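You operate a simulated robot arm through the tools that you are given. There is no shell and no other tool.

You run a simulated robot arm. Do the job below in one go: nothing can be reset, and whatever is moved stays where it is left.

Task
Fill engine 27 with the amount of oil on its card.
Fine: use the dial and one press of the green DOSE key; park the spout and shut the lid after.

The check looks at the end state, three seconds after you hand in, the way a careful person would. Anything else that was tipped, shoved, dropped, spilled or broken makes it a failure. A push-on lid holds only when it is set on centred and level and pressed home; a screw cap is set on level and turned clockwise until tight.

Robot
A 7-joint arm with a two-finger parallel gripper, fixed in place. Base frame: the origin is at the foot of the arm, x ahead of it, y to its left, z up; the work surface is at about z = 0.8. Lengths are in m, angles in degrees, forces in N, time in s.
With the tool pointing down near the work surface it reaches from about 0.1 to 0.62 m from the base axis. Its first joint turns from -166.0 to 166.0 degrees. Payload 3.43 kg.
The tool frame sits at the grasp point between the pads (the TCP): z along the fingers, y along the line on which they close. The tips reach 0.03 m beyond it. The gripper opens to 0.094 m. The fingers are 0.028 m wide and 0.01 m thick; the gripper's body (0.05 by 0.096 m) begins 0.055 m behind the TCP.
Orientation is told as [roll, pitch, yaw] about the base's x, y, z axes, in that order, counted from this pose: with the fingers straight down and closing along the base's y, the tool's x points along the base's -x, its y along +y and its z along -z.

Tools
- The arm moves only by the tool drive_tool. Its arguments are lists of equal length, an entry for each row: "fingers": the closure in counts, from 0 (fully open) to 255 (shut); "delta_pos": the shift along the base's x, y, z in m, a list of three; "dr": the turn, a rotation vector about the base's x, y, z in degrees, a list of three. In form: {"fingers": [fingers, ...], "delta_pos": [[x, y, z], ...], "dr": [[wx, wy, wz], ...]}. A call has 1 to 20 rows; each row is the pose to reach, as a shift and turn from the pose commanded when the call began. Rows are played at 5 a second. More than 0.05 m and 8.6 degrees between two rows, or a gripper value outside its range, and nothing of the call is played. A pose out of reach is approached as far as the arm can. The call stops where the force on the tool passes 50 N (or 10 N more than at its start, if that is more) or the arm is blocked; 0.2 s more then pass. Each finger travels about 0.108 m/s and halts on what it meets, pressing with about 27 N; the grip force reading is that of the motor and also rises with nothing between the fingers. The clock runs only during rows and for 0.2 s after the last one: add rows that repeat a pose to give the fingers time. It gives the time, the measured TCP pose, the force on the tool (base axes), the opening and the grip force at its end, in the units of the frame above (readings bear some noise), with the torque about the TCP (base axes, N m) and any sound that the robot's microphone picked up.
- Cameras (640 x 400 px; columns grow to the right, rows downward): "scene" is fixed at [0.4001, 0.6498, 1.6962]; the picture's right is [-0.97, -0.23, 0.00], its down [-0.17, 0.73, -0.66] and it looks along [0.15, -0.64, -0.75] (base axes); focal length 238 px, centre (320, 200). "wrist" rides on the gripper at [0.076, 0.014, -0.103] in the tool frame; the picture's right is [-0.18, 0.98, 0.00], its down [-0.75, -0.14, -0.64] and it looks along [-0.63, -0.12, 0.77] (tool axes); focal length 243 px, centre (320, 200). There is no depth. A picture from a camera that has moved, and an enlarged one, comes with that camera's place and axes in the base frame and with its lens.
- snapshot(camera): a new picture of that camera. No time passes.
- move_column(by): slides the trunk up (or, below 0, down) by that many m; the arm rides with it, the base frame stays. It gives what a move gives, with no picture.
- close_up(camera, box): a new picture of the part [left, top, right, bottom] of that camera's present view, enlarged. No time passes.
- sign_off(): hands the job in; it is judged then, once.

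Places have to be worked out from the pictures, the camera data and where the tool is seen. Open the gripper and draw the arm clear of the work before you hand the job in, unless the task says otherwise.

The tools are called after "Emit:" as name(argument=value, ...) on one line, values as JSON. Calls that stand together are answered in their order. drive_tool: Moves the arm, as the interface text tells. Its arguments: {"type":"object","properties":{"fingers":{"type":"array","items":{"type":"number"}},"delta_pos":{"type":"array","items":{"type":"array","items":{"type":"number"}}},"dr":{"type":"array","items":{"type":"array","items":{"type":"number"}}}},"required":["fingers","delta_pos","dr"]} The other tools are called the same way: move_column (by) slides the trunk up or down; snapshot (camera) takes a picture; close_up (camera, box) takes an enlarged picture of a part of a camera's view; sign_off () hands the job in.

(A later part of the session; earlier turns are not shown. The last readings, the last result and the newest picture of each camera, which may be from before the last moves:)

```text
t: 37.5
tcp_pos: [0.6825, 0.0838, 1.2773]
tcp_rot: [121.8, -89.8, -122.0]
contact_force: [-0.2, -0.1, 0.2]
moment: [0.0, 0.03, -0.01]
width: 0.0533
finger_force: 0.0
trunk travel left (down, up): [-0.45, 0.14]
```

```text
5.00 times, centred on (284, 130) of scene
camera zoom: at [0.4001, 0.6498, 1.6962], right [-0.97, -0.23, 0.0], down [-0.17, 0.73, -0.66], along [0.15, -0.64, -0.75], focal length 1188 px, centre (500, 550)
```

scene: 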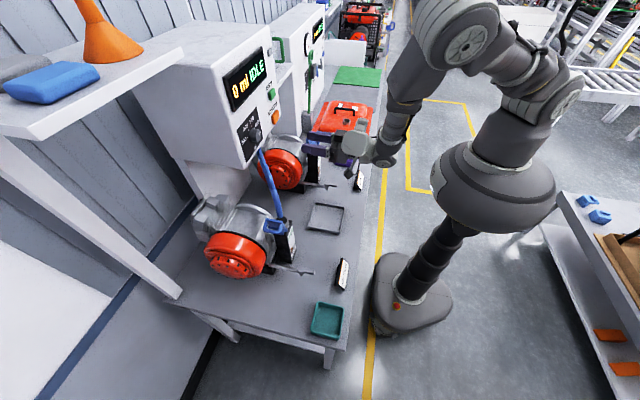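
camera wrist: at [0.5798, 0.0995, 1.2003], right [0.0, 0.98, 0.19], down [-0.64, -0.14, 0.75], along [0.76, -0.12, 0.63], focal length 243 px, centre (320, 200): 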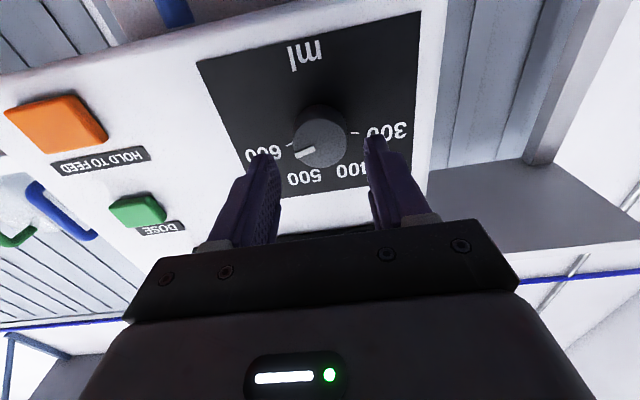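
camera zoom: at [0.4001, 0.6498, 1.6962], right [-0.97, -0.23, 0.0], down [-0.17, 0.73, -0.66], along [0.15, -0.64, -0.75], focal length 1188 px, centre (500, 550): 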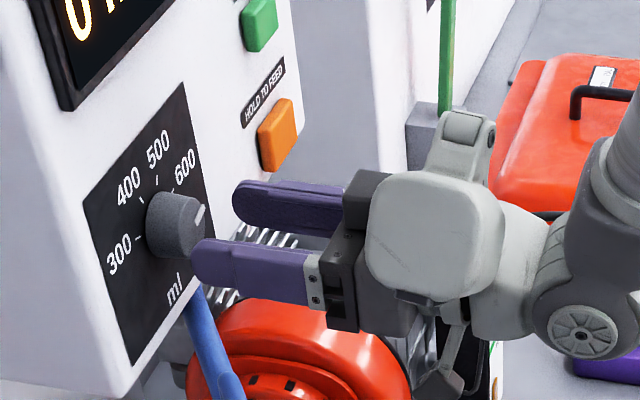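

The fingers are centred on the knob sideways, and I lower 4 mm for height. I then advance so the pads flank the knob, tips a few mm off the panel, and grip it.

Emit:
drive_tool(fingers=[110, 110, 110, 110, 160, 220, 255, 255], delta_pos=[[0, 0.001, -0.0035], [0.015, 0.001, -0.0035], [0.029, 0.001, -0.0035], [0.029, 0.001, -0.0035], [0.029, 0.001, -0.0035], [0.029, 0.001, -0.0035], [0.029, 0.001, -0.0035], [0.029, 0.001, -0.0035]], dr=[[0, 0, 0], [0, 0, 0], [0, 0, 0], [0, 0, 0], [0, 0, 0], [0, 0, 0], [0, 0, 0], [0, 0, 0]])

Emit:
snapshot(camera="wrist")

Emit:
close_up(camera="scene", box=[220, 90, 348, 170])

```text
t: 39.3
tcp_pos: [0.7101, 0.0862, 1.2716]
tcp_rot: [121.1, -89.5, -121.4]
contact_force: [1.5, -4.5, 0.8]
moment: [0.02, -0.07, -0.27]
width: 0.0382
finger_force: 44.8
trunk travel left (down, up): [-0.45, 0.14]
```

```text
taken
camera wrist: at [0.6084, 0.1, 1.1948], right [0.0, 0.98, 0.19], down [-0.65, -0.14, 0.75], along [0.76, -0.13, 0.63], focal length 243 px, centre (320, 200)
```

wrist: 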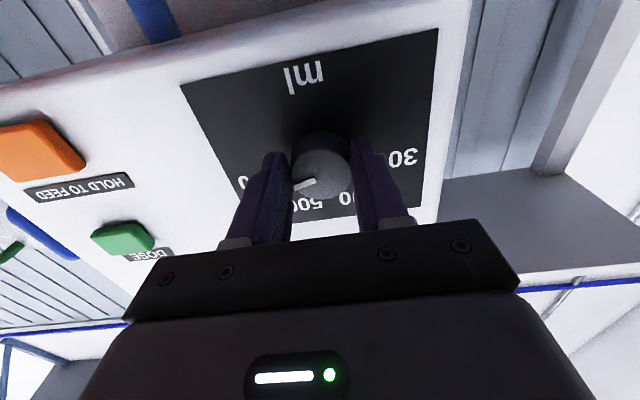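

```text
5.00 times, centred on (284, 130) of scene
camera zoom: at [0.4001, 0.6498, 1.6962], right [-0.97, -0.23, 0.0], down [-0.17, 0.73, -0.66], along [0.15, -0.64, -0.75], focal length 1188 px, centre (500, 550)
```

zoom: 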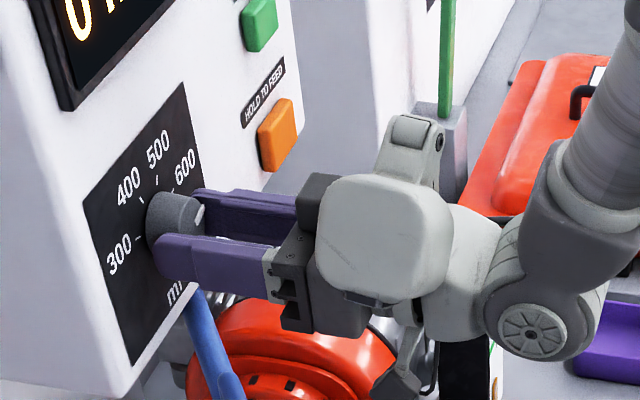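

The knob is gripped. I turn it 50° anticlockwise as seen from the front (a rotation of -50° about x).

Emit:
drive_tool(fingers=[255, 255, 255, 255, 255, 255, 255, 255, 255], delta_pos=[[0, 0, 0], [0, 0, 0], [0, 0, 0], [0, 0, 0], [0, 0, 0], [0, 0, 0], [0, 0, 0], [0, 0, 0], [0, 0, 0]], dr=[[-6.25, 0, 0], [-12.5, 0, 0], [-18.75, 0, 0], [-25, 0, 0], [-31.25, 0, 0], [-37.5, 0, 0], [-43.75, 0, 0], [-50, 0, 0], [-50, 0, 0]])

Emit:
close_up(camera="scene", box=[220, 90, 300, 160])

Emit:
snapshot(camera="wrist")

```text
t: 41.3
tcp_pos: [0.7105, 0.0821, 1.2714]
tcp_rot: [-90.5, -40.4, 90.1]
contact_force: [4.7, -17.7, 10.4]
moment: [0.07, -0.42, -0.71]
width: 0.0385
finger_force: 44.9
trunk travel left (down, up): [-0.45, 0.14]
```

```text
5.71 times, centred on (260, 125) of scene
camera zoom: at [0.4001, 0.6498, 1.6962], right [-0.97, -0.23, 0.0], down [-0.17, 0.73, -0.66], along [0.15, -0.64, -0.75], focal length 1357 px, centre (663, 629)
```

zoom: 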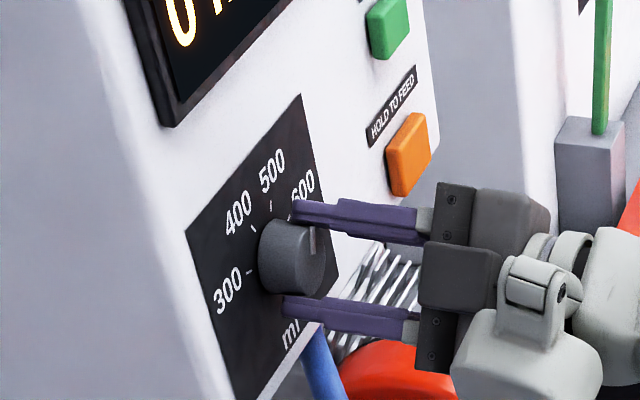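

```text
taken
camera wrist: at [0.6083, 0.0334, 1.2115], right [0.01, 0.78, -0.63], down [-0.64, 0.48, 0.59], along [0.76, 0.4, 0.5], focal length 243 px, centre (320, 200)
```

wrist: 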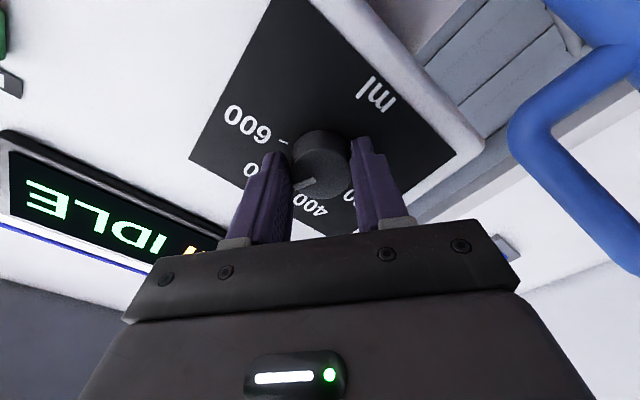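

The pointer has moved towards 500. I open the fingers and back off to read it properly.

Emit:
drive_tool(fingers=[200, 130, 110, 110, 110, 110], delta_pos=[[0, 0, 0], [0, 0, 0], [0, 0, 0], [-0.03, 0, 0], [-0.06, 0, 0], [-0.1, 0, 0]], dr=[[0, 0, 0], [0, 0, 0], [0, 0, 0], [0, 0, 0], [0, 0, 0], [0, 0, 0]])

Emit:
snapshot(camera="wrist")

Emit:
close_up(camera="wrist", box=[260, 50, 400, 150])

Emit:
close_up(camera="scene", box=[232, 105, 282, 155])

```text
t: 42.7
tcp_pos: [0.6084, 0.0857, 1.2724]
tcp_rot: [-90.4, -40.2, 90.2]
contact_force: [-1.4, -0.5, 0.0]
moment: [-0.02, 0.0, 0.01]
width: 0.0536
finger_force: 0.1
trunk travel left (down, up): [-0.45, 0.14]
```

```text
taken
camera wrist: at [0.507, 0.0359, 1.2111], right [0.0, 0.78, -0.63], down [-0.65, 0.48, 0.59], along [0.76, 0.41, 0.5], focal length 243 px, centre (320, 200)
```

wrist: 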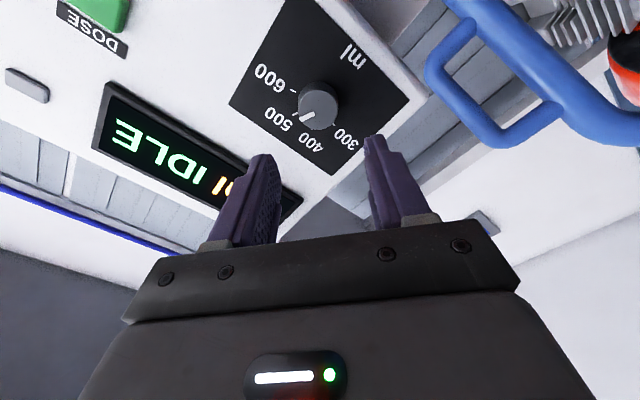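

```text
4.00 times, centred on (330, 100) of wrist
camera zoom: at [0.507, 0.0359, 1.2111], right [0.0, 0.78, -0.63], down [-0.65, 0.48, 0.59], along [0.76, 0.41, 0.5], focal length 970 px, centre (280, 600)
```

zoom: 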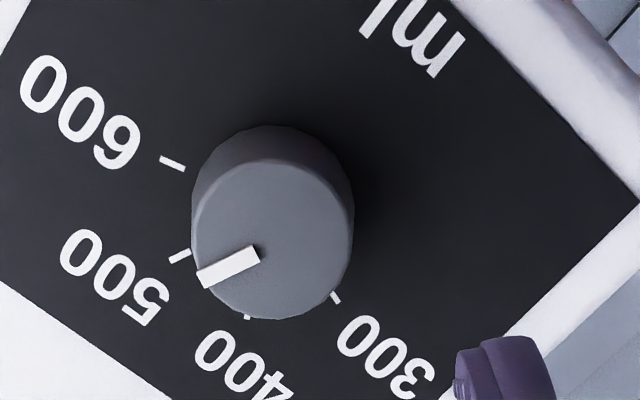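

```text
8.00 times, centred on (257, 130) of scene
camera zoom: at [0.4001, 0.6498, 1.6962], right [-0.97, -0.23, 0.0], down [-0.17, 0.73, -0.66], along [0.15, -0.64, -0.75], focal length 1900 px, centre (824, 760)
```

zoom: 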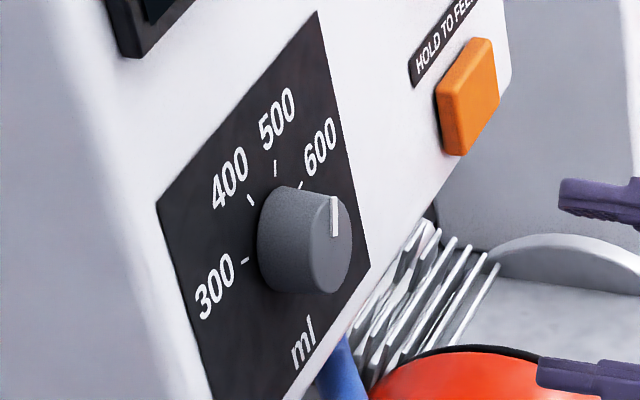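

The pointer reads about 26° against about 26° for the 500 mark. I zoom further to confirm it.

Emit:
close_up(camera="wrist", box=[295, 80, 345, 130])

Emit:
close_up(camera="scene", box=[248, 118, 272, 142])

```text
8.00 times, centred on (320, 105) of wrist
camera zoom: at [0.507, 0.0359, 1.2111], right [0.0, 0.78, -0.63], down [-0.65, 0.48, 0.59], along [0.76, 0.41, 0.5], focal length 1941 px, centre (320, 960)
```

zoom: 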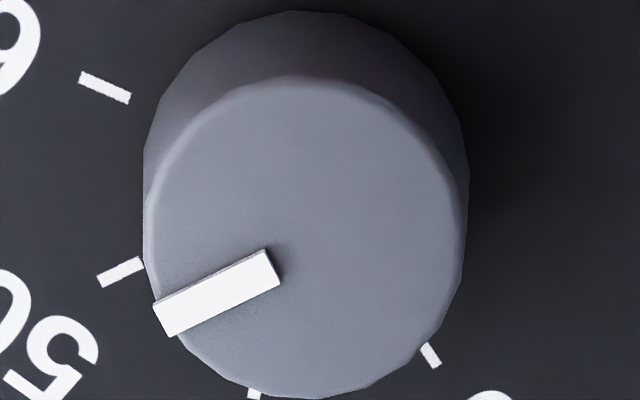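

```text
16.00 times, centred on (260, 130) of scene
camera zoom: at [0.4001, 0.6498, 1.6962], right [-0.97, -0.23, 0.0], down [-0.17, 0.73, -0.66], along [0.15, -0.64, -0.75], focal length 3800 px, centre (1280, 1320)
```

zoom: 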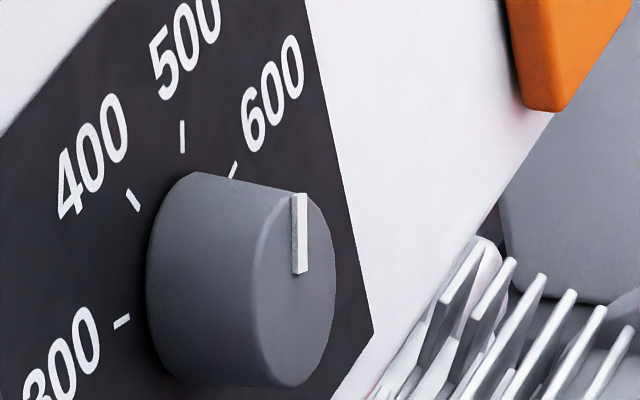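

By comparing the pointer with the 500 mark in the same picture, it sits about 2.5° past 500 towards 400, because I gripped the knob about 5 mm low. I regrip centred (z +4 mm) and turn it back by 2.5°.

Emit:
drive_tool(fingers=[110, 110, 110, 110, 160, 220, 255, 255, 255, 255], delta_pos=[[0.03, 0, 0.004], [0.06, 0, 0.004], [0.085, 0, 0.004], [0.1, 0, 0.004], [0.1, 0, 0.004], [0.1, 0, 0.004], [0.1, 0, 0.004], [0.1, 0, 0.004], [0.1, 0, 0.004], [0.1, 0, 0.004]], dr=[[0, 0, 0], [0, 0, 0], [0, 0, 0], [0, 0, 0], [0, 0, 0], [0, 0, 0], [0, 0, 0], [0, 0, 0], [2.5, 0, 0], [2.5, 0, 0]])

Emit:
close_up(camera="wrist", box=[260, 100, 400, 220])

Emit:
close_up(camera="scene", box=[248, 118, 272, 142])

```text
t: 44.9
tcp_pos: [0.7094, 0.0847, 1.2756]
tcp_rot: [-90.5, -42.8, 90.3]
contact_force: [3.2, -6.5, 8.5]
moment: [-0.01, -0.44, 0.02]
width: 0.0381
finger_force: 44.5
trunk travel left (down, up): [-0.45, 0.14]
```

```text
3.33 times, centred on (330, 160) of wrist
camera zoom: at [0.6085, 0.0388, 1.2121], right [0.0, 0.8, -0.6], down [-0.65, 0.46, 0.61], along [0.76, 0.38, 0.52], focal length 809 px, centre (287, 333)
```

zoom: 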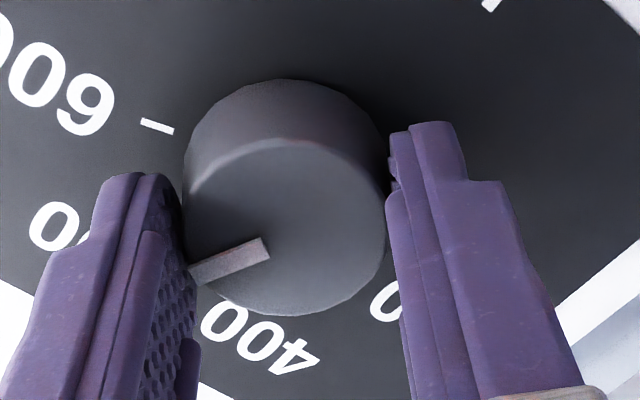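

```text
16.00 times, centred on (260, 130) of scene
camera zoom: at [0.4001, 0.6498, 1.6962], right [-0.97, -0.23, 0.0], down [-0.17, 0.73, -0.66], along [0.15, -0.64, -0.75], focal length 3800 px, centre (1280, 1320)
```

zoom: 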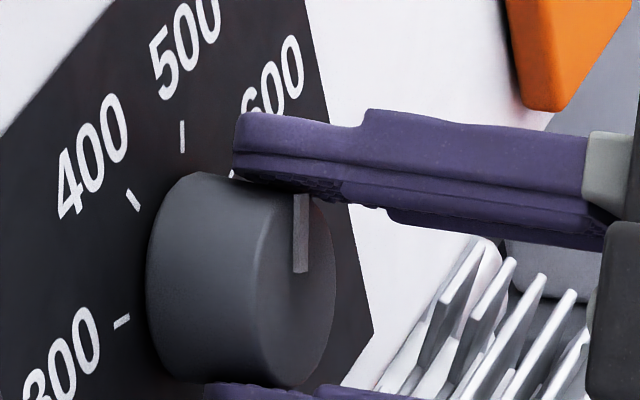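

Gripped and nudged. I release and back off to read the pointer again.

Emit:
drive_tool(fingers=[200, 130, 110, 110, 110, 110], delta_pos=[[0, 0, 0], [0, 0, 0], [0, 0, 0], [-0.03, 0, 0], [-0.06, 0, 0], [-0.1, 0, 0]], dr=[[0, 0, 0], [0, 0, 0], [0, 0, 0], [0, 0, 0], [0, 0, 0], [0, 0, 0]])

Emit:
close_up(camera="wrist", box=[295, 80, 345, 130])

Emit:
close_up(camera="scene", box=[248, 118, 272, 142])

```text
t: 46.3
tcp_pos: [0.6099, 0.0868, 1.2763]
tcp_rot: [-90.4, -42.8, 90.3]
contact_force: [0.1, 0.6, -0.6]
moment: [-0.02, 0.01, 0.0]
width: 0.0532
finger_force: 0.0
trunk travel left (down, up): [-0.45, 0.14]
```

```text
8.00 times, centred on (320, 105) of wrist
camera zoom: at [0.5076, 0.0405, 1.2139], right [0.0, 0.8, -0.6], down [-0.65, 0.46, 0.61], along [0.76, 0.38, 0.52], focal length 1941 px, centre (320, 960)
```

zoom: 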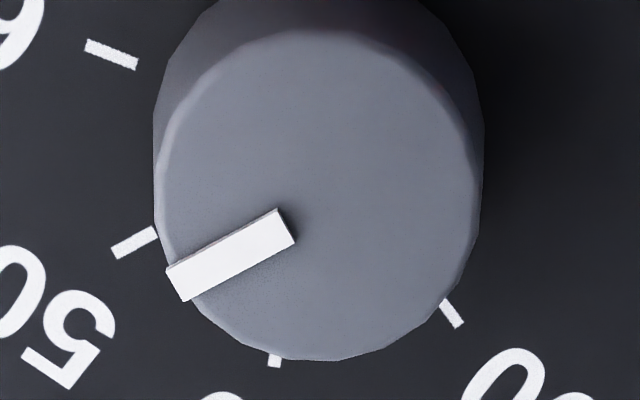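

```text
16.00 times, centred on (260, 130) of scene
camera zoom: at [0.4001, 0.6498, 1.6962], right [-0.97, -0.23, 0.0], down [-0.17, 0.73, -0.66], along [0.15, -0.64, -0.75], focal length 3800 px, centre (1280, 1320)
```

zoom: 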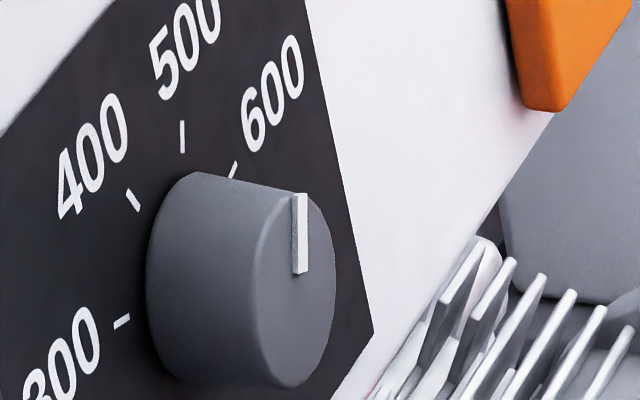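

In the regrip picture the pointer was turned to about 27°, and after release it returned to about 25°, so the dial seems to click at its marks and now rests on 500. Next I level the tool, close the fingers and line up in front of the DOSE key at about (0.74, -0.093, 1.319).

Emit:
drive_tool(fingers=[150, 200, 255, 255, 255, 255, 255, 255], delta_pos=[[-0.01, -0.025, 0.006], [-0.01, -0.05, 0.012], [-0.01, -0.075, 0.018], [-0.01, -0.1, 0.024], [-0.01, -0.125, 0.03], [-0.01, -0.155, 0.038], [-0.01, -0.18, 0.043], [-0.01, -0.18, 0.043]], dr=[[7, 0, 0], [14, 0, 0], [21, 0, 0], [28, 0, 0], [35, 0, 0], [41.5, 0, 0], [47.2, 0, 0], [47.2, 0, 0]])

Emit:
snapshot(camera="wrist")

Emit:
snapshot(camera="scene")

```text
t: 48.1
tcp_pos: [0.6014, -0.0957, 1.3189]
tcp_rot: [162.7, -89.8, -162.9]
contact_force: [0.2, 1.1, 0.2]
moment: [-0.03, -0.01, -0.01]
width: 0.0001
finger_force: 27.4
trunk travel left (down, up): [-0.45, 0.14]
```

```text
taken
camera wrist: at [0.4993, -0.0809, 1.2427], right [0.0, 0.98, 0.18], down [-0.64, -0.14, 0.75], along [0.76, -0.12, 0.63], focal length 243 px, centre (320, 200)
```

wrist: 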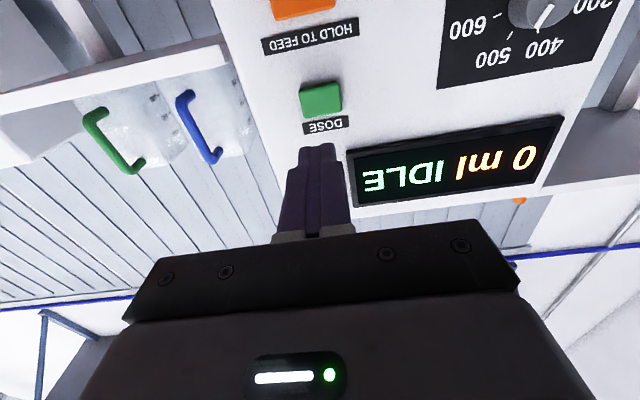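

```text
taken
```

scene: 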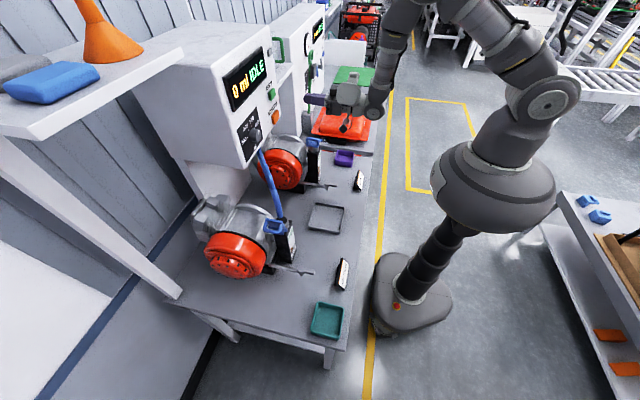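

The tool is lined up with the DOSE key. Before pressing I check once more the dial, spout and neck.

Emit:
close_up(camera="wrist", box=[430, 0, 640, 130])

Emit:
close_up(camera="scene", box=[232, 100, 292, 160])

Emit:
close_up(camera="scene", box=[260, 195, 308, 240])

```text
3.05 times, centred on (535, 65) of wrist
camera zoom: at [0.4993, -0.0809, 1.2427], right [0.0, 0.98, 0.18], down [-0.64, -0.14, 0.75], along [0.76, -0.12, 0.63], focal length 739 px, centre (-335, 611)
```

zoom: 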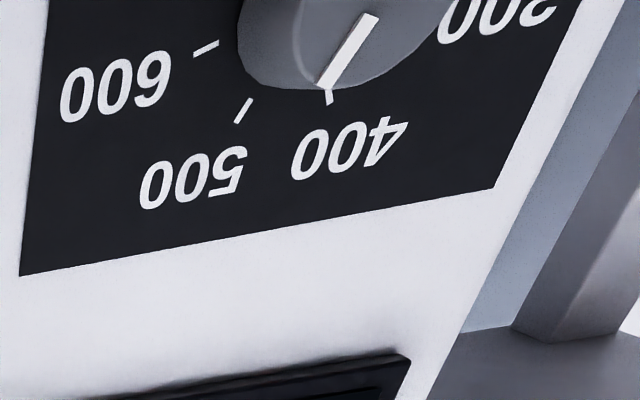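

```text
6.67 times, centred on (262, 130) of scene
camera zoom: at [0.4001, 0.6498, 1.6962], right [-0.97, -0.23, 0.0], down [-0.17, 0.73, -0.66], along [0.15, -0.64, -0.75], focal length 1583 px, centre (707, 667)
```

zoom: 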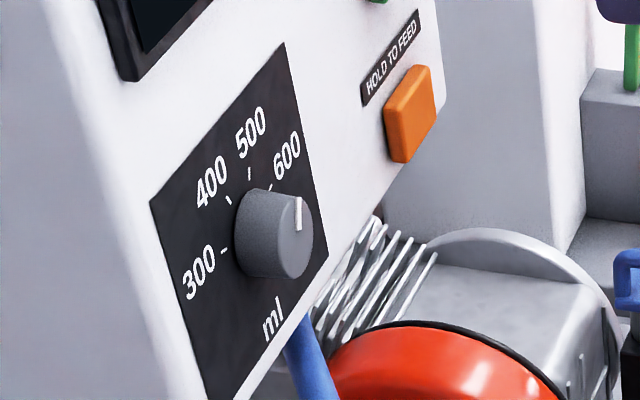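

```text
8.89 times, centred on (284, 218) of scene
camera zoom: at [0.4001, 0.6498, 1.6962], right [-0.97, -0.23, 0.0], down [-0.17, 0.73, -0.66], along [0.15, -0.64, -0.75], focal length 2111 px, centre (640, 44)
```

zoom: 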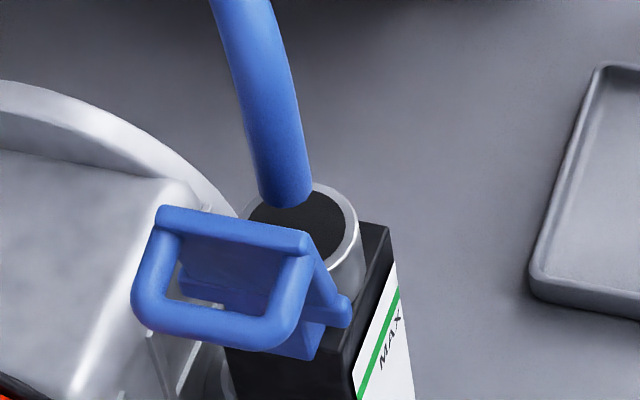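

The pointer is parallel to the 500 mark, and the tip hangs over the open neck. I advance to just in front of the DOSE key.

Emit:
drive_tool(fingers=[255, 255, 255, 255, 255], delta_pos=[[0.03, 0.002, -0.001], [0.06, 0.002, -0.001], [0.085, 0.002, -0.001], [0.1, 0.002, -0.001], [0.1, 0.002, -0.001]], dr=[[0, 0, 0], [0, 0, 0], [0, 0, 0], [0, 0, 0], [0, 0, 0]])

Emit:
snapshot(camera="wrist")

Emit:
close_up(camera="scene", box=[230, 70, 326, 130])

```text
t: 49.3
tcp_pos: [0.7009, -0.0951, 1.3165]
tcp_rot: [-169.4, -89.8, 169.1]
contact_force: [0.9, -0.8, -0.1]
moment: [-0.03, -0.02, 0.01]
width: 0.0001
finger_force: 27.1
trunk travel left (down, up): [-0.45, 0.14]
```

```text
taken
camera wrist: at [0.5988, -0.0795, 1.2403], right [0.0, 0.98, 0.18], down [-0.64, -0.14, 0.75], along [0.76, -0.12, 0.63], focal length 243 px, centre (320, 200)
```

wrist: 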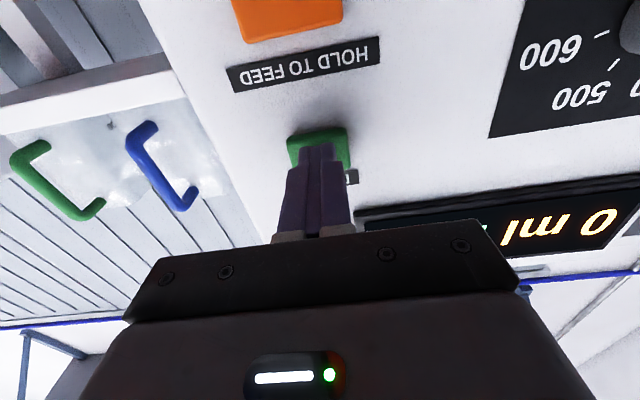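

```text
6.67 times, centred on (278, 100) of scene
camera zoom: at [0.4001, 0.6498, 1.6962], right [-0.97, -0.23, 0.0], down [-0.17, 0.73, -0.66], along [0.15, -0.64, -0.75], focal length 1583 px, centre (600, 867)
```

zoom: 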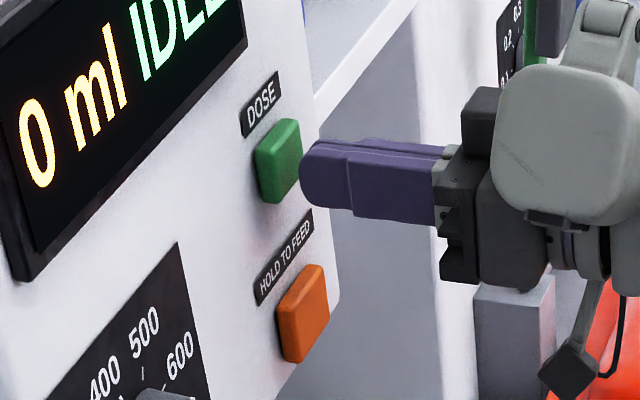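

The tips are right in front of the key and well clear of HOLD TO FEED. I press in small steps and watch the force and display.

Emit:
drive_tool(fingers=[255, 255, 255], delta_pos=[[0.006, 0.001, 0.001], [0.01, 0.001, 0.001], [0.013, 0.001, 0.001]], dr=[[0, 0, 0], [0, 0, 0], [0, 0, 0]])

Emit:
close_up(camera="scene", box=[216, 50, 312, 130])

```text
t: 50.1
tcp_pos: [0.7134, -0.0912, 1.3183]
tcp_rot: [-172.5, -89.8, 172.3]
contact_force: [-2.6, -0.5, -1.1]
moment: [0.04, 0.03, 0.02]
width: 0.0
finger_force: 26.7
trunk travel left (down, up): [-0.45, 0.14]
heard: click
```

```text
5.00 times, centred on (264, 90) of scene
camera zoom: at [0.4001, 0.6498, 1.6962], right [-0.97, -0.23, 0.0], down [-0.17, 0.73, -0.66], along [0.15, -0.64, -0.75], focal length 1188 px, centre (600, 750)
```

zoom: 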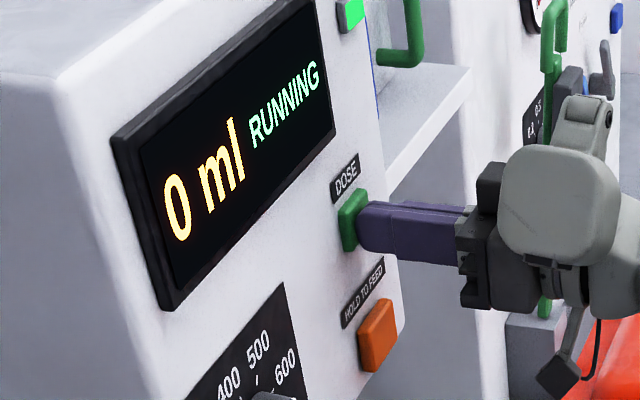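

A click was heard and the display reads RUNNING. I retreat straight back from the key and watch the counter.

Emit:
drive_tool(fingers=[255, 255, 255, 255], delta_pos=[[-0.02, 0, 0], [-0.05, 0, 0], [-0.09, 0, 0], [-0.1, 0, 0]], dr=[[0, 0, 0], [0, 0, 0], [0, 0, 0], [0, 0, 0]])

Emit:
close_up(camera="scene", box=[216, 50, 312, 130])

Emit:
close_up(camera="scene", box=[260, 195, 308, 240])

```text
t: 51.1
tcp_pos: [0.6119, -0.089, 1.3166]
tcp_rot: [-175.0, -89.8, 174.8]
contact_force: [-0.6, -0.8, -0.8]
moment: [-0.01, -0.01, 0.06]
width: 0.0001
finger_force: 27.3
trunk travel left (down, up): [-0.45, 0.14]
```

```text
5.00 times, centred on (264, 90) of scene
camera zoom: at [0.4001, 0.6498, 1.6962], right [-0.97, -0.23, 0.0], down [-0.17, 0.73, -0.66], along [0.15, -0.64, -0.75], focal length 1188 px, centre (600, 750)
```

zoom: 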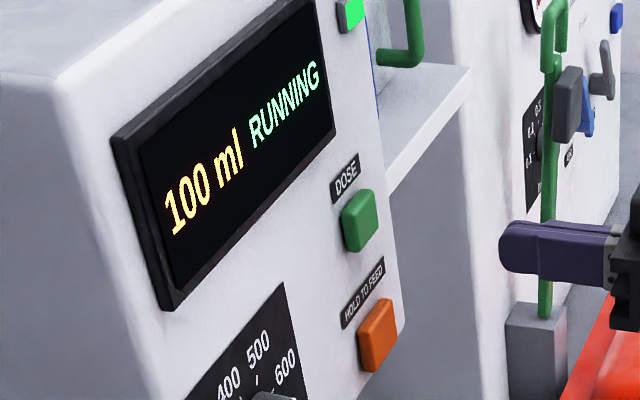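

```text
8.89 times, centred on (284, 218) of scene
camera zoom: at [0.4001, 0.6498, 1.6962], right [-0.97, -0.23, 0.0], down [-0.17, 0.73, -0.66], along [0.15, -0.64, -0.75], focal length 2111 px, centre (640, 44)
```

zoom: 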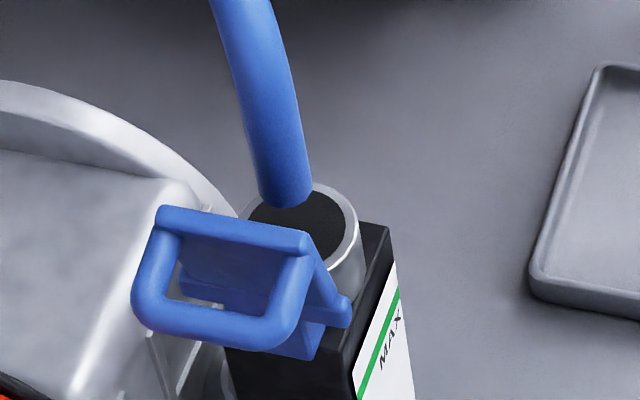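

The counter shows 100 ml and is running. While it doses I move the arm back to its viewing pose, staying clear of the spout.

Emit:
drive_tool(fingers=[255, 255, 200, 150, 110, 110, 110, 110, 110, 110, 110], delta_pos=[[-0.03, 0.01, 0.005], [-0.06, 0.03, 0.01], [-0.09, 0.05, 0.015], [-0.12, 0.07, 0.02], [-0.14, 0.09, 0.025], [-0.16, 0.11, 0.03], [-0.16, 0.13, 0.03], [-0.16, 0.15, 0.03], [-0.16, 0.17, 0.03], [-0.16, 0.18, 0.03], [-0.16, 0.18, 0.03]], dr=[[0, 7, 0], [0, 14, 0], [0, 21, 0], [0, 28, 0], [0, 35, 0], [0, 42, 0], [0, 49, 0], [0, 56, 0], [0, 63, 0], [0, 70, 0], [0, 70, 0]])

Emit:
close_up(camera="scene", box=[216, 50, 312, 130])

Emit:
snapshot(camera="wrist")

```text
t: 53.5
tcp_pos: [0.4534, 0.0909, 1.3492]
tcp_rot: [-0.2, -20.2, 0.0]
contact_force: [-0.1, 0.6, -0.4]
moment: [-0.03, 0.0, 0.0]
width: 0.0534
finger_force: 0.0
trunk travel left (down, up): [-0.45, 0.14]
```

```text
5.00 times, centred on (264, 90) of scene
camera zoom: at [0.4001, 0.6498, 1.6962], right [-0.97, -0.23, 0.0], down [-0.17, 0.73, -0.66], along [0.15, -0.64, -0.75], focal length 1188 px, centre (600, 750)
```

zoom: 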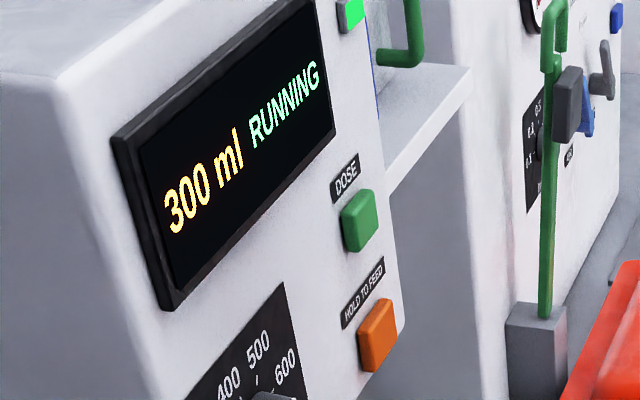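

```text
taken
camera wrist: at [0.347, 0.1053, 1.4193], right [0.17, 0.98, 0.06], down [0.49, -0.14, 0.86], along [0.86, -0.12, -0.5], focal length 243 px, centre (320, 200)
```

wrist: 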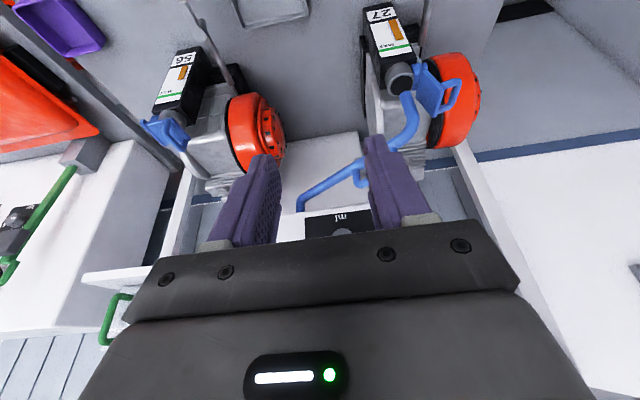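

The counter shows 300 ml. I hold still for a few more seconds until the dose is finished.

Emit:
drive_tool(fingers=[110, 110, 110, 110, 110, 110, 110, 110, 110, 110, 110, 110, 110, 110, 110, 110], delta_pos=[[0, 0, 0], [0, 0, 0], [0, 0, 0], [0, 0, 0], [0, 0, 0], [0, 0, 0], [0, 0, 0], [0, 0, 0], [0, 0, 0], [0, 0, 0], [0, 0, 0], [0, 0, 0], [0, 0, 0], [0, 0, 0], [0, 0, 0], [0, 0, 0]], dr=[[0, 0, 0], [0, 0, 0], [0, 0, 0], [0, 0, 0], [0, 0, 0], [0, 0, 0], [0, 0, 0], [0, 0, 0], [0, 0, 0], [0, 0, 0], [0, 0, 0], [0, 0, 0], [0, 0, 0], [0, 0, 0], [0, 0, 0], [0, 0, 0]])

Emit:
close_up(camera="scene", box=[216, 50, 312, 130])

Emit:
close_up(camera="scene", box=[250, 195, 314, 260])

```text
t: 56.9
tcp_pos: [0.454, 0.0897, 1.3483]
tcp_rot: [-0.2, -20.2, 0.0]
contact_force: [-0.3, -0.2, 0.1]
moment: [0.02, 0.01, 0.04]
width: 0.0534
finger_force: 0.0
trunk travel left (down, up): [-0.45, 0.14]
```

```text
5.00 times, centred on (264, 90) of scene
camera zoom: at [0.4001, 0.6498, 1.6962], right [-0.97, -0.23, 0.0], down [-0.17, 0.73, -0.66], along [0.15, -0.64, -0.75], focal length 1188 px, centre (600, 750)
```

zoom: 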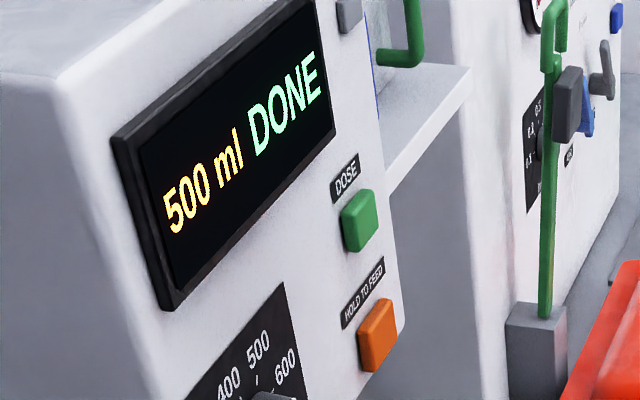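

```text
6.15 times, centred on (282, 228) of scene
camera zoom: at [0.4001, 0.6498, 1.6962], right [-0.97, -0.23, 0.0], down [-0.17, 0.73, -0.66], along [0.15, -0.64, -0.75], focal length 1462 px, centre (554, 31)
```

zoom: 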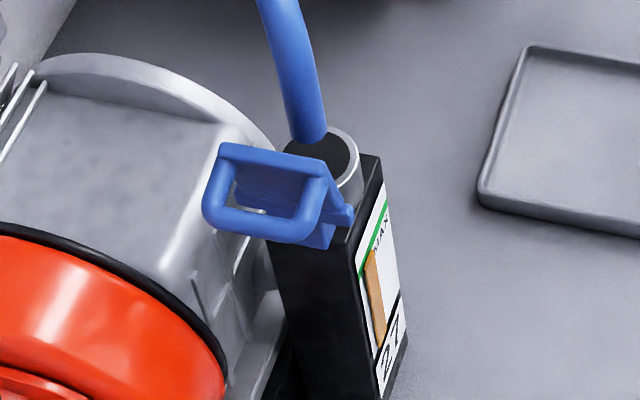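

The display reads "500 ml DONE", and the sight gauge has risen to just below MAX with no spill visible. Now I return above the spout bend along the reverse of my exit path.

Emit:
drive_tool(fingers=[110, 110, 110, 110, 110, 110, 110, 110, 110, 110, 110, 110], delta_pos=[[0.012, 0.022, -0.003], [0.025, 0.044, -0.006], [0.038, 0.066, -0.009], [0.052, 0.088, -0.012], [0.066, 0.11, -0.015], [0.08, 0.129, -0.018], [0.105, 0.128, -0.023], [0.13, 0.127, -0.03], [0.155, 0.126, -0.04], [0.175, 0.125, -0.055], [0.185, 0.1235, -0.07], [0.185, 0.1235, -0.07]], dr=[[0, 0, -6], [0, 0, -12], [0, 0, -18], [0, 0, -24], [0, 0, -30], [0, 0, -36], [0, 0, -40], [0, 0, -44], [0, 0, -48], [0, 0, -52], [0, 0, -54], [0, 0, -54]])

Emit:
snapshot(camera="wrist")

Emit:
snapshot(camera="scene")

```text
t: 59.5
tcp_pos: [0.6377, 0.2141, 1.279]
tcp_rot: [-0.2, -20.1, -53.9]
contact_force: [-0.1, -0.1, 0.4]
moment: [0.02, -0.05, 0.0]
width: 0.0536
finger_force: 0.0
trunk travel left (down, up): [-0.45, 0.14]
```

```text
taken
camera wrist: at [0.5871, 0.3088, 1.3483], right [0.9, 0.44, 0.06], down [0.17, -0.47, 0.86], along [0.41, -0.76, -0.5], focal length 243 px, centre (320, 200)
```

wrist: 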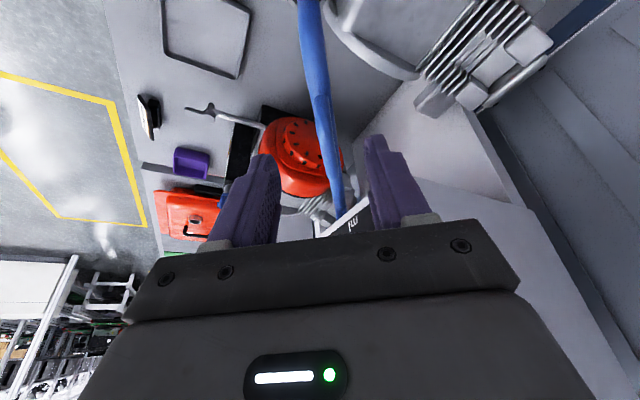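

```text
taken
```

scene: 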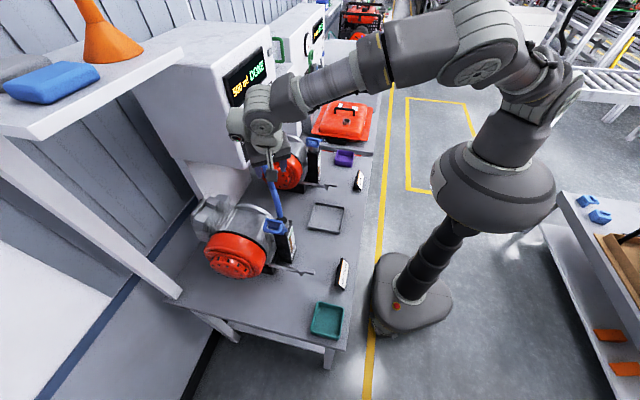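

I am aligned with the pipe between the fingers and descend around it as before.

Emit:
drive_tool(fingers=[110, 110, 110, 110, 110], delta_pos=[[0.004, -0.002, -0.035], [0.0045, -0.003, -0.07], [0.0045, -0.003, -0.1], [0.0045, -0.003, -0.12], [0.0045, -0.003, -0.12]], dr=[[0, 0, 0], [0, 0, 0], [0, 0, 0], [0, 0, 0], [0, 0, 0]])

Emit:
snapshot(camera="wrist")

```text
t: 60.7
tcp_pos: [0.6442, 0.2117, 1.1585]
tcp_rot: [-0.2, -20.1, -54.0]
contact_force: [-0.6, -0.7, 0.9]
moment: [-0.01, 0.01, 0.0]
width: 0.0534
finger_force: 0.1
trunk travel left (down, up): [-0.45, 0.14]
```

```text
taken
camera wrist: at [0.5934, 0.3068, 1.228], right [0.9, 0.44, 0.06], down [0.17, -0.47, 0.86], along [0.41, -0.76, -0.5], focal length 243 px, centre (320, 200)
```

wrist: 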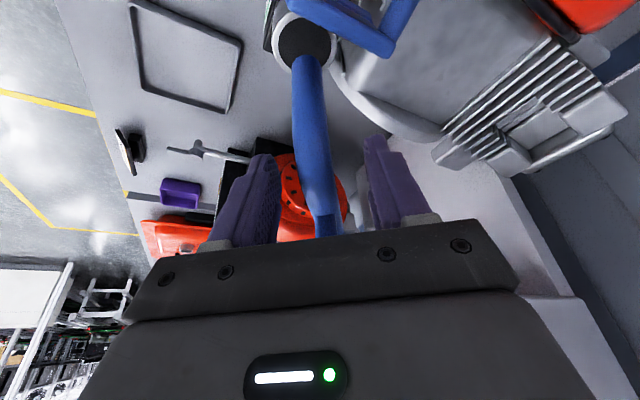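

The pipe is between the fingers. I close to a loose cage and push the spout back along its arc, first to about 22°.

Emit:
drive_tool(fingers=[160, 160, 160, 160, 160, 160, 160, 160, 160, 160, 160], delta_pos=[[0, 0, 0], [0, 0, 0], [-0.0137, -0.0133, 0], [-0.0271, -0.0254, 0], [-0.0397, -0.0384, 0], [-0.0513, -0.0522, 0], [-0.0619, -0.0669, 0], [-0.0715, -0.0822, 0], [-0.08, -0.0982, 0], [-0.0873, -0.1147, 0], [-0.0873, -0.1147, 0]], dr=[[0, 0, 0], [0, 0, 0], [0, 0, 4], [0, 0, 8], [0, 0, 12], [0, 0, 16], [0, 0, 20], [0, 0, 24], [0, 0, 28], [0, 0, 32], [0, 0, 32]])

Emit:
snapshot(camera="wrist")

Emit:
snapshot(camera="scene")

```text
t: 63.1
tcp_pos: [0.5544, 0.0975, 1.1582]
tcp_rot: [-0.2, -20.2, -21.9]
contact_force: [0.2, 0.7, -0.1]
moment: [-0.01, 0.01, 0.02]
width: 0.0352
finger_force: 0.0
trunk travel left (down, up): [-0.45, 0.14]
```

```text
taken
camera wrist: at [0.4604, 0.1504, 1.2281], right [0.53, 0.85, 0.06], down [0.4, -0.31, 0.86], along [0.75, -0.43, -0.5], focal length 243 px, centre (320, 200)
```

wrist: 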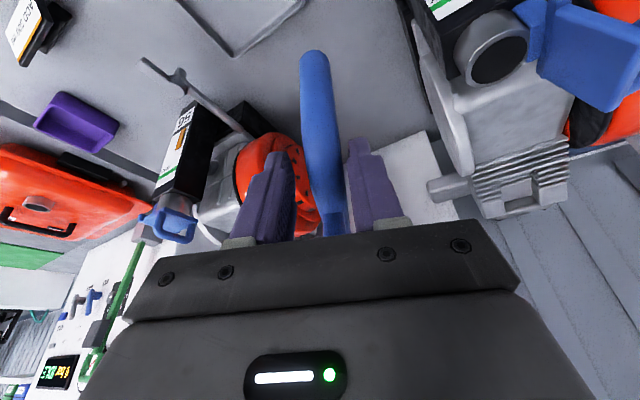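

```text
taken
```

scene: 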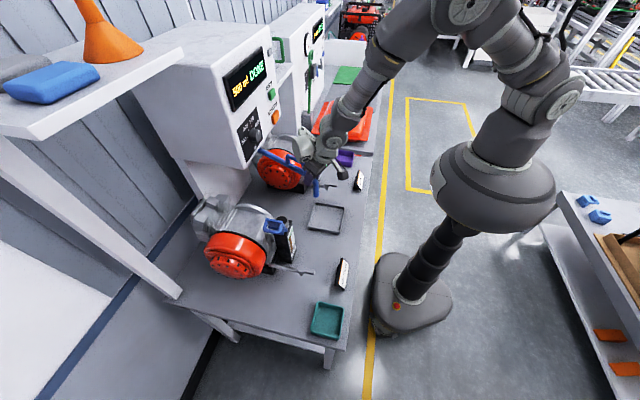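

It is at about 22°. I continue slowly to the park direction, then grip to centre the pipe there.

Emit:
drive_tool(fingers=[160, 160, 160, 160, 160, 160, 160, 160, 210, 255, 255, 255], delta_pos=[[-0.0047, -0.0172, 0], [-0.0087, -0.0348, 0], [-0.012, -0.0526, 0], [-0.014, -0.0705, 0], [-0.0145, -0.084, 0], [-0.0144, -0.093, 0], [-0.0144, -0.0965, 0], [-0.0144, -0.0965, 0], [-0.0144, -0.0965, 0], [-0.0144, -0.0965, 0], [-0.0144, -0.0965, 0], [-0.0144, -0.0965, 0]], dr=[[0, 0, 4], [0, 0, 8], [0, 0, 12], [0, 0, 16], [0, 0, 19], [0, 0, 21], [0, 0, 22], [0, 0, 22], [0, 0, 22], [0, 0, 22], [0, 0, 22], [0, 0, 22]])

Emit:
snapshot(camera="wrist")

Emit:
close_up(camera="scene", box=[250, 130, 346, 190])

```text
t: 65.7
tcp_pos: [0.5415, -0.0006, 1.1592]
tcp_rot: [-0.2, -20.2, 0.0]
contact_force: [-0.2, 0.2, 1.0]
moment: [0.02, 0.02, 0.06]
width: 0.0241
finger_force: 45.1
trunk travel left (down, up): [-0.45, 0.14]
```

```text
taken
camera wrist: at [0.4344, 0.0137, 1.2285], right [0.17, 0.98, 0.06], down [0.49, -0.14, 0.86], along [0.86, -0.12, -0.5], focal length 243 px, centre (320, 200)
```

wrist: 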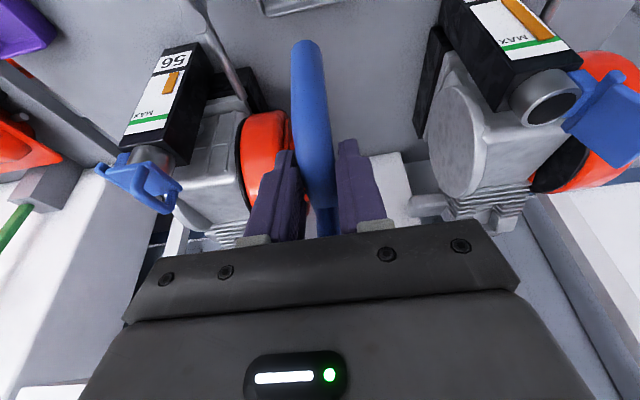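

```text
6.67 times, centred on (298, 160) of scene
camera zoom: at [0.4001, 0.6498, 1.6962], right [-0.97, -0.23, 0.0], down [-0.17, 0.73, -0.66], along [0.15, -0.64, -0.75], focal length 1583 px, centre (467, 467)
```

zoom: 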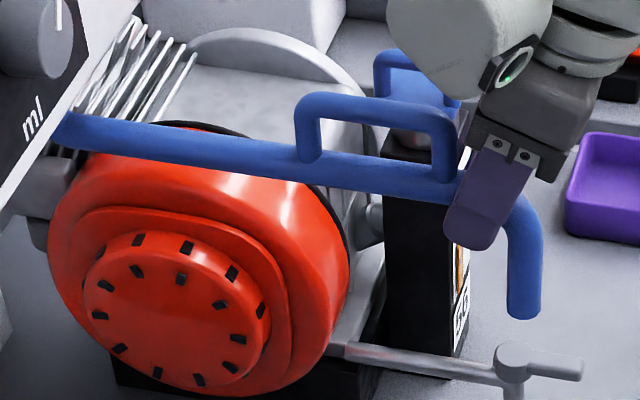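

The spout's picture matches the original park view (tip at the same pixels). I release it and lift off vertically.

Emit:
drive_tool(fingers=[200, 150, 110, 110, 110, 110, 110, 110, 110], delta_pos=[[0, 0, 0], [0, 0, 0], [0, 0, 0], [-0.002, 0, 0.02], [-0.003, 0, 0.05], [-0.004, 0, 0.085], [-0.005, 0, 0.12], [-0.02, 0.01, 0.15], [-0.06, 0.03, 0.17]], dr=[[0, 0, 0], [0, 0, 0], [0, 0, 0], [0, 0, 0], [0, 0, 0], [0, 0, 0], [0, 0, 0], [0, 0, 0], [0, 0, 0]])

Emit:
snapshot(camera="wrist")

Emit:
close_up(camera="scene", box=[250, 130, 346, 190])

Emit:
snapshot(camera="scene")

```text
t: 67.7
tcp_pos: [0.4777, 0.0269, 1.3275]
tcp_rot: [-0.2, -20.3, 0.0]
contact_force: [-0.7, 0.1, 1.1]
moment: [-0.03, -0.05, 0.0]
width: 0.0535
finger_force: 0.1
trunk travel left (down, up): [-0.45, 0.14]
```

```text
taken
camera wrist: at [0.3711, 0.0422, 1.3975], right [0.17, 0.98, 0.06], down [0.48, -0.14, 0.86], along [0.86, -0.12, -0.5], focal length 243 px, centre (320, 200)
```

wrist: 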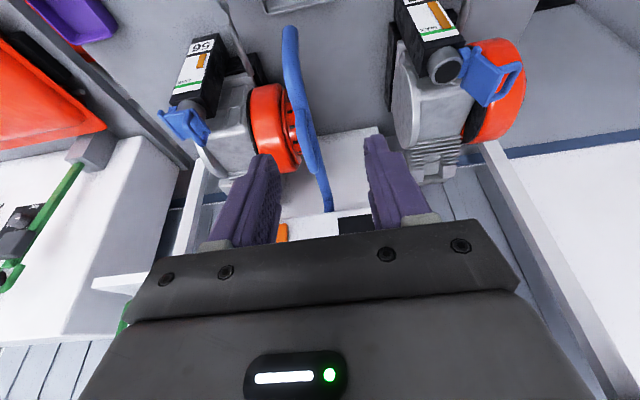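

```text
6.67 times, centred on (298, 160) of scene
camera zoom: at [0.4001, 0.6498, 1.6962], right [-0.97, -0.23, 0.0], down [-0.17, 0.73, -0.66], along [0.15, -0.64, -0.75], focal length 1583 px, centre (467, 467)
```

zoom: 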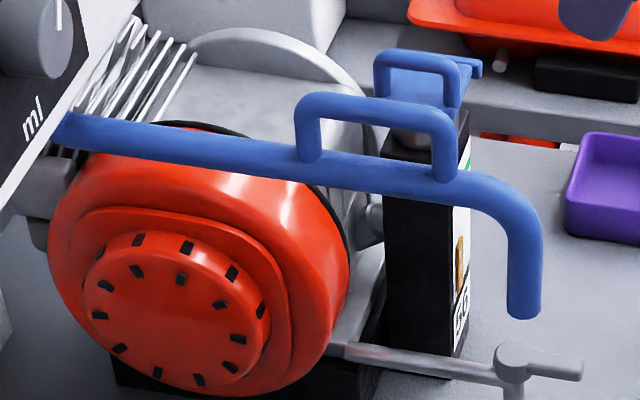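

```text
taken
```

scene: 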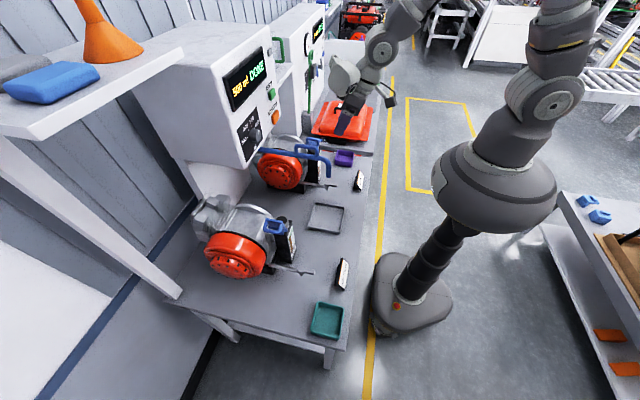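

The spout is parked over the drip tray exactly as it was. Now the lid: I bring the closed fingers round to its +y (outer) side, well above it first.

Emit:
drive_tool(fingers=[150, 200, 255, 255, 255, 255, 255, 255, 255, 255], delta_pos=[[0.0, 0.04, -0.01], [0.0, 0.084, -0.02], [0.01, 0.128, -0.03], [0.02, 0.172, -0.04], [0.035, 0.212, -0.05], [0.06, 0.248, -0.06], [0.09, 0.278, -0.075], [0.12, 0.3, -0.09], [0.142, 0.313, -0.11], [0.142, 0.313, -0.11]], dr=[[0, 0, 0], [0, 0, 0], [0, 0, 0], [0, 0, 0], [0, 0, 0], [0, 0, 0], [0, 0, 0], [0, 0, 0], [0, 0, 0], [0, 0, 0]])

Emit:
snapshot(camera="wrist")

Emit:
snapshot(camera="scene")

```text
t: 69.9
tcp_pos: [0.6214, 0.3427, 1.2166]
tcp_rot: [-0.2, -20.2, -0.1]
contact_force: [0.0, 0.8, 0.1]
moment: [0.04, 0.0, -0.03]
width: 0.0
finger_force: 26.5
trunk travel left (down, up): [-0.45, 0.14]
```

```text
taken
camera wrist: at [0.5143, 0.357, 1.2866], right [0.17, 0.98, 0.06], down [0.49, -0.14, 0.86], along [0.86, -0.12, -0.5], focal length 243 px, centre (320, 200)
```

wrist: 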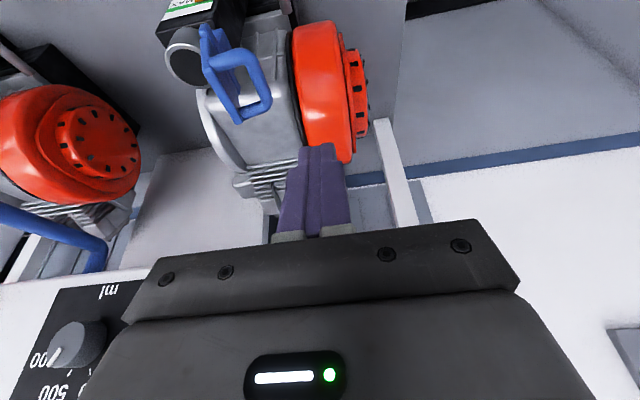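

```text
taken
```

scene: 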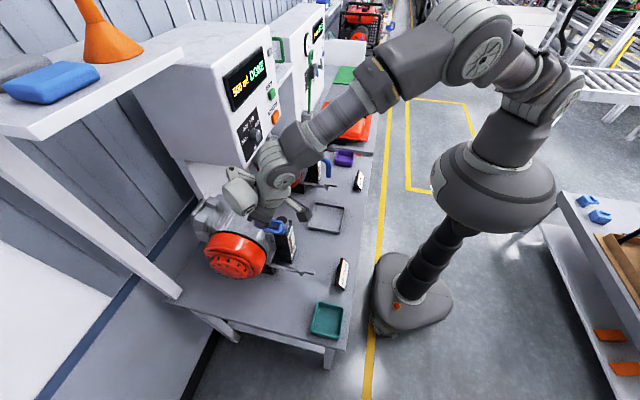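

The handle bar is at y ≈ 0.296, z ≈ 1.095. I descend beside it on the +y side with the tips reaching below the bar.

Emit:
drive_tool(fingers=[255, 255, 255, 255, 255], delta_pos=[[0, 0, -0.03], [0, 0, -0.06], [0, 0, -0.09], [0, 0, -0.109], [0, 0, -0.109]], dr=[[0, 0, 0], [0, 0, 0], [0, 0, 0], [0, 0, 0], [0, 0, 0]])

Emit:
snapshot(camera="wrist")

```text
t: 71.1
tcp_pos: [0.6222, 0.3423, 1.1085]
tcp_rot: [-0.2, -20.3, -0.1]
contact_force: [-0.2, 0.1, 0.0]
moment: [-0.01, -0.02, -0.01]
width: 0.0001
finger_force: 27.0
trunk travel left (down, up): [-0.45, 0.14]
```

```text
taken
camera wrist: at [0.5157, 0.3566, 1.1782], right [0.17, 0.98, 0.06], down [0.49, -0.14, 0.86], along [0.86, -0.12, -0.5], focal length 243 px, centre (320, 200)
```

wrist: 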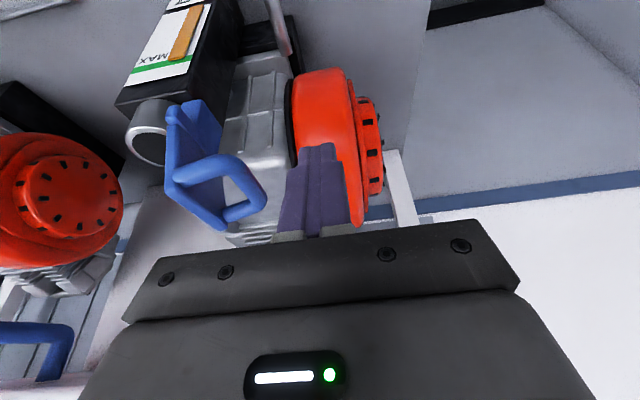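

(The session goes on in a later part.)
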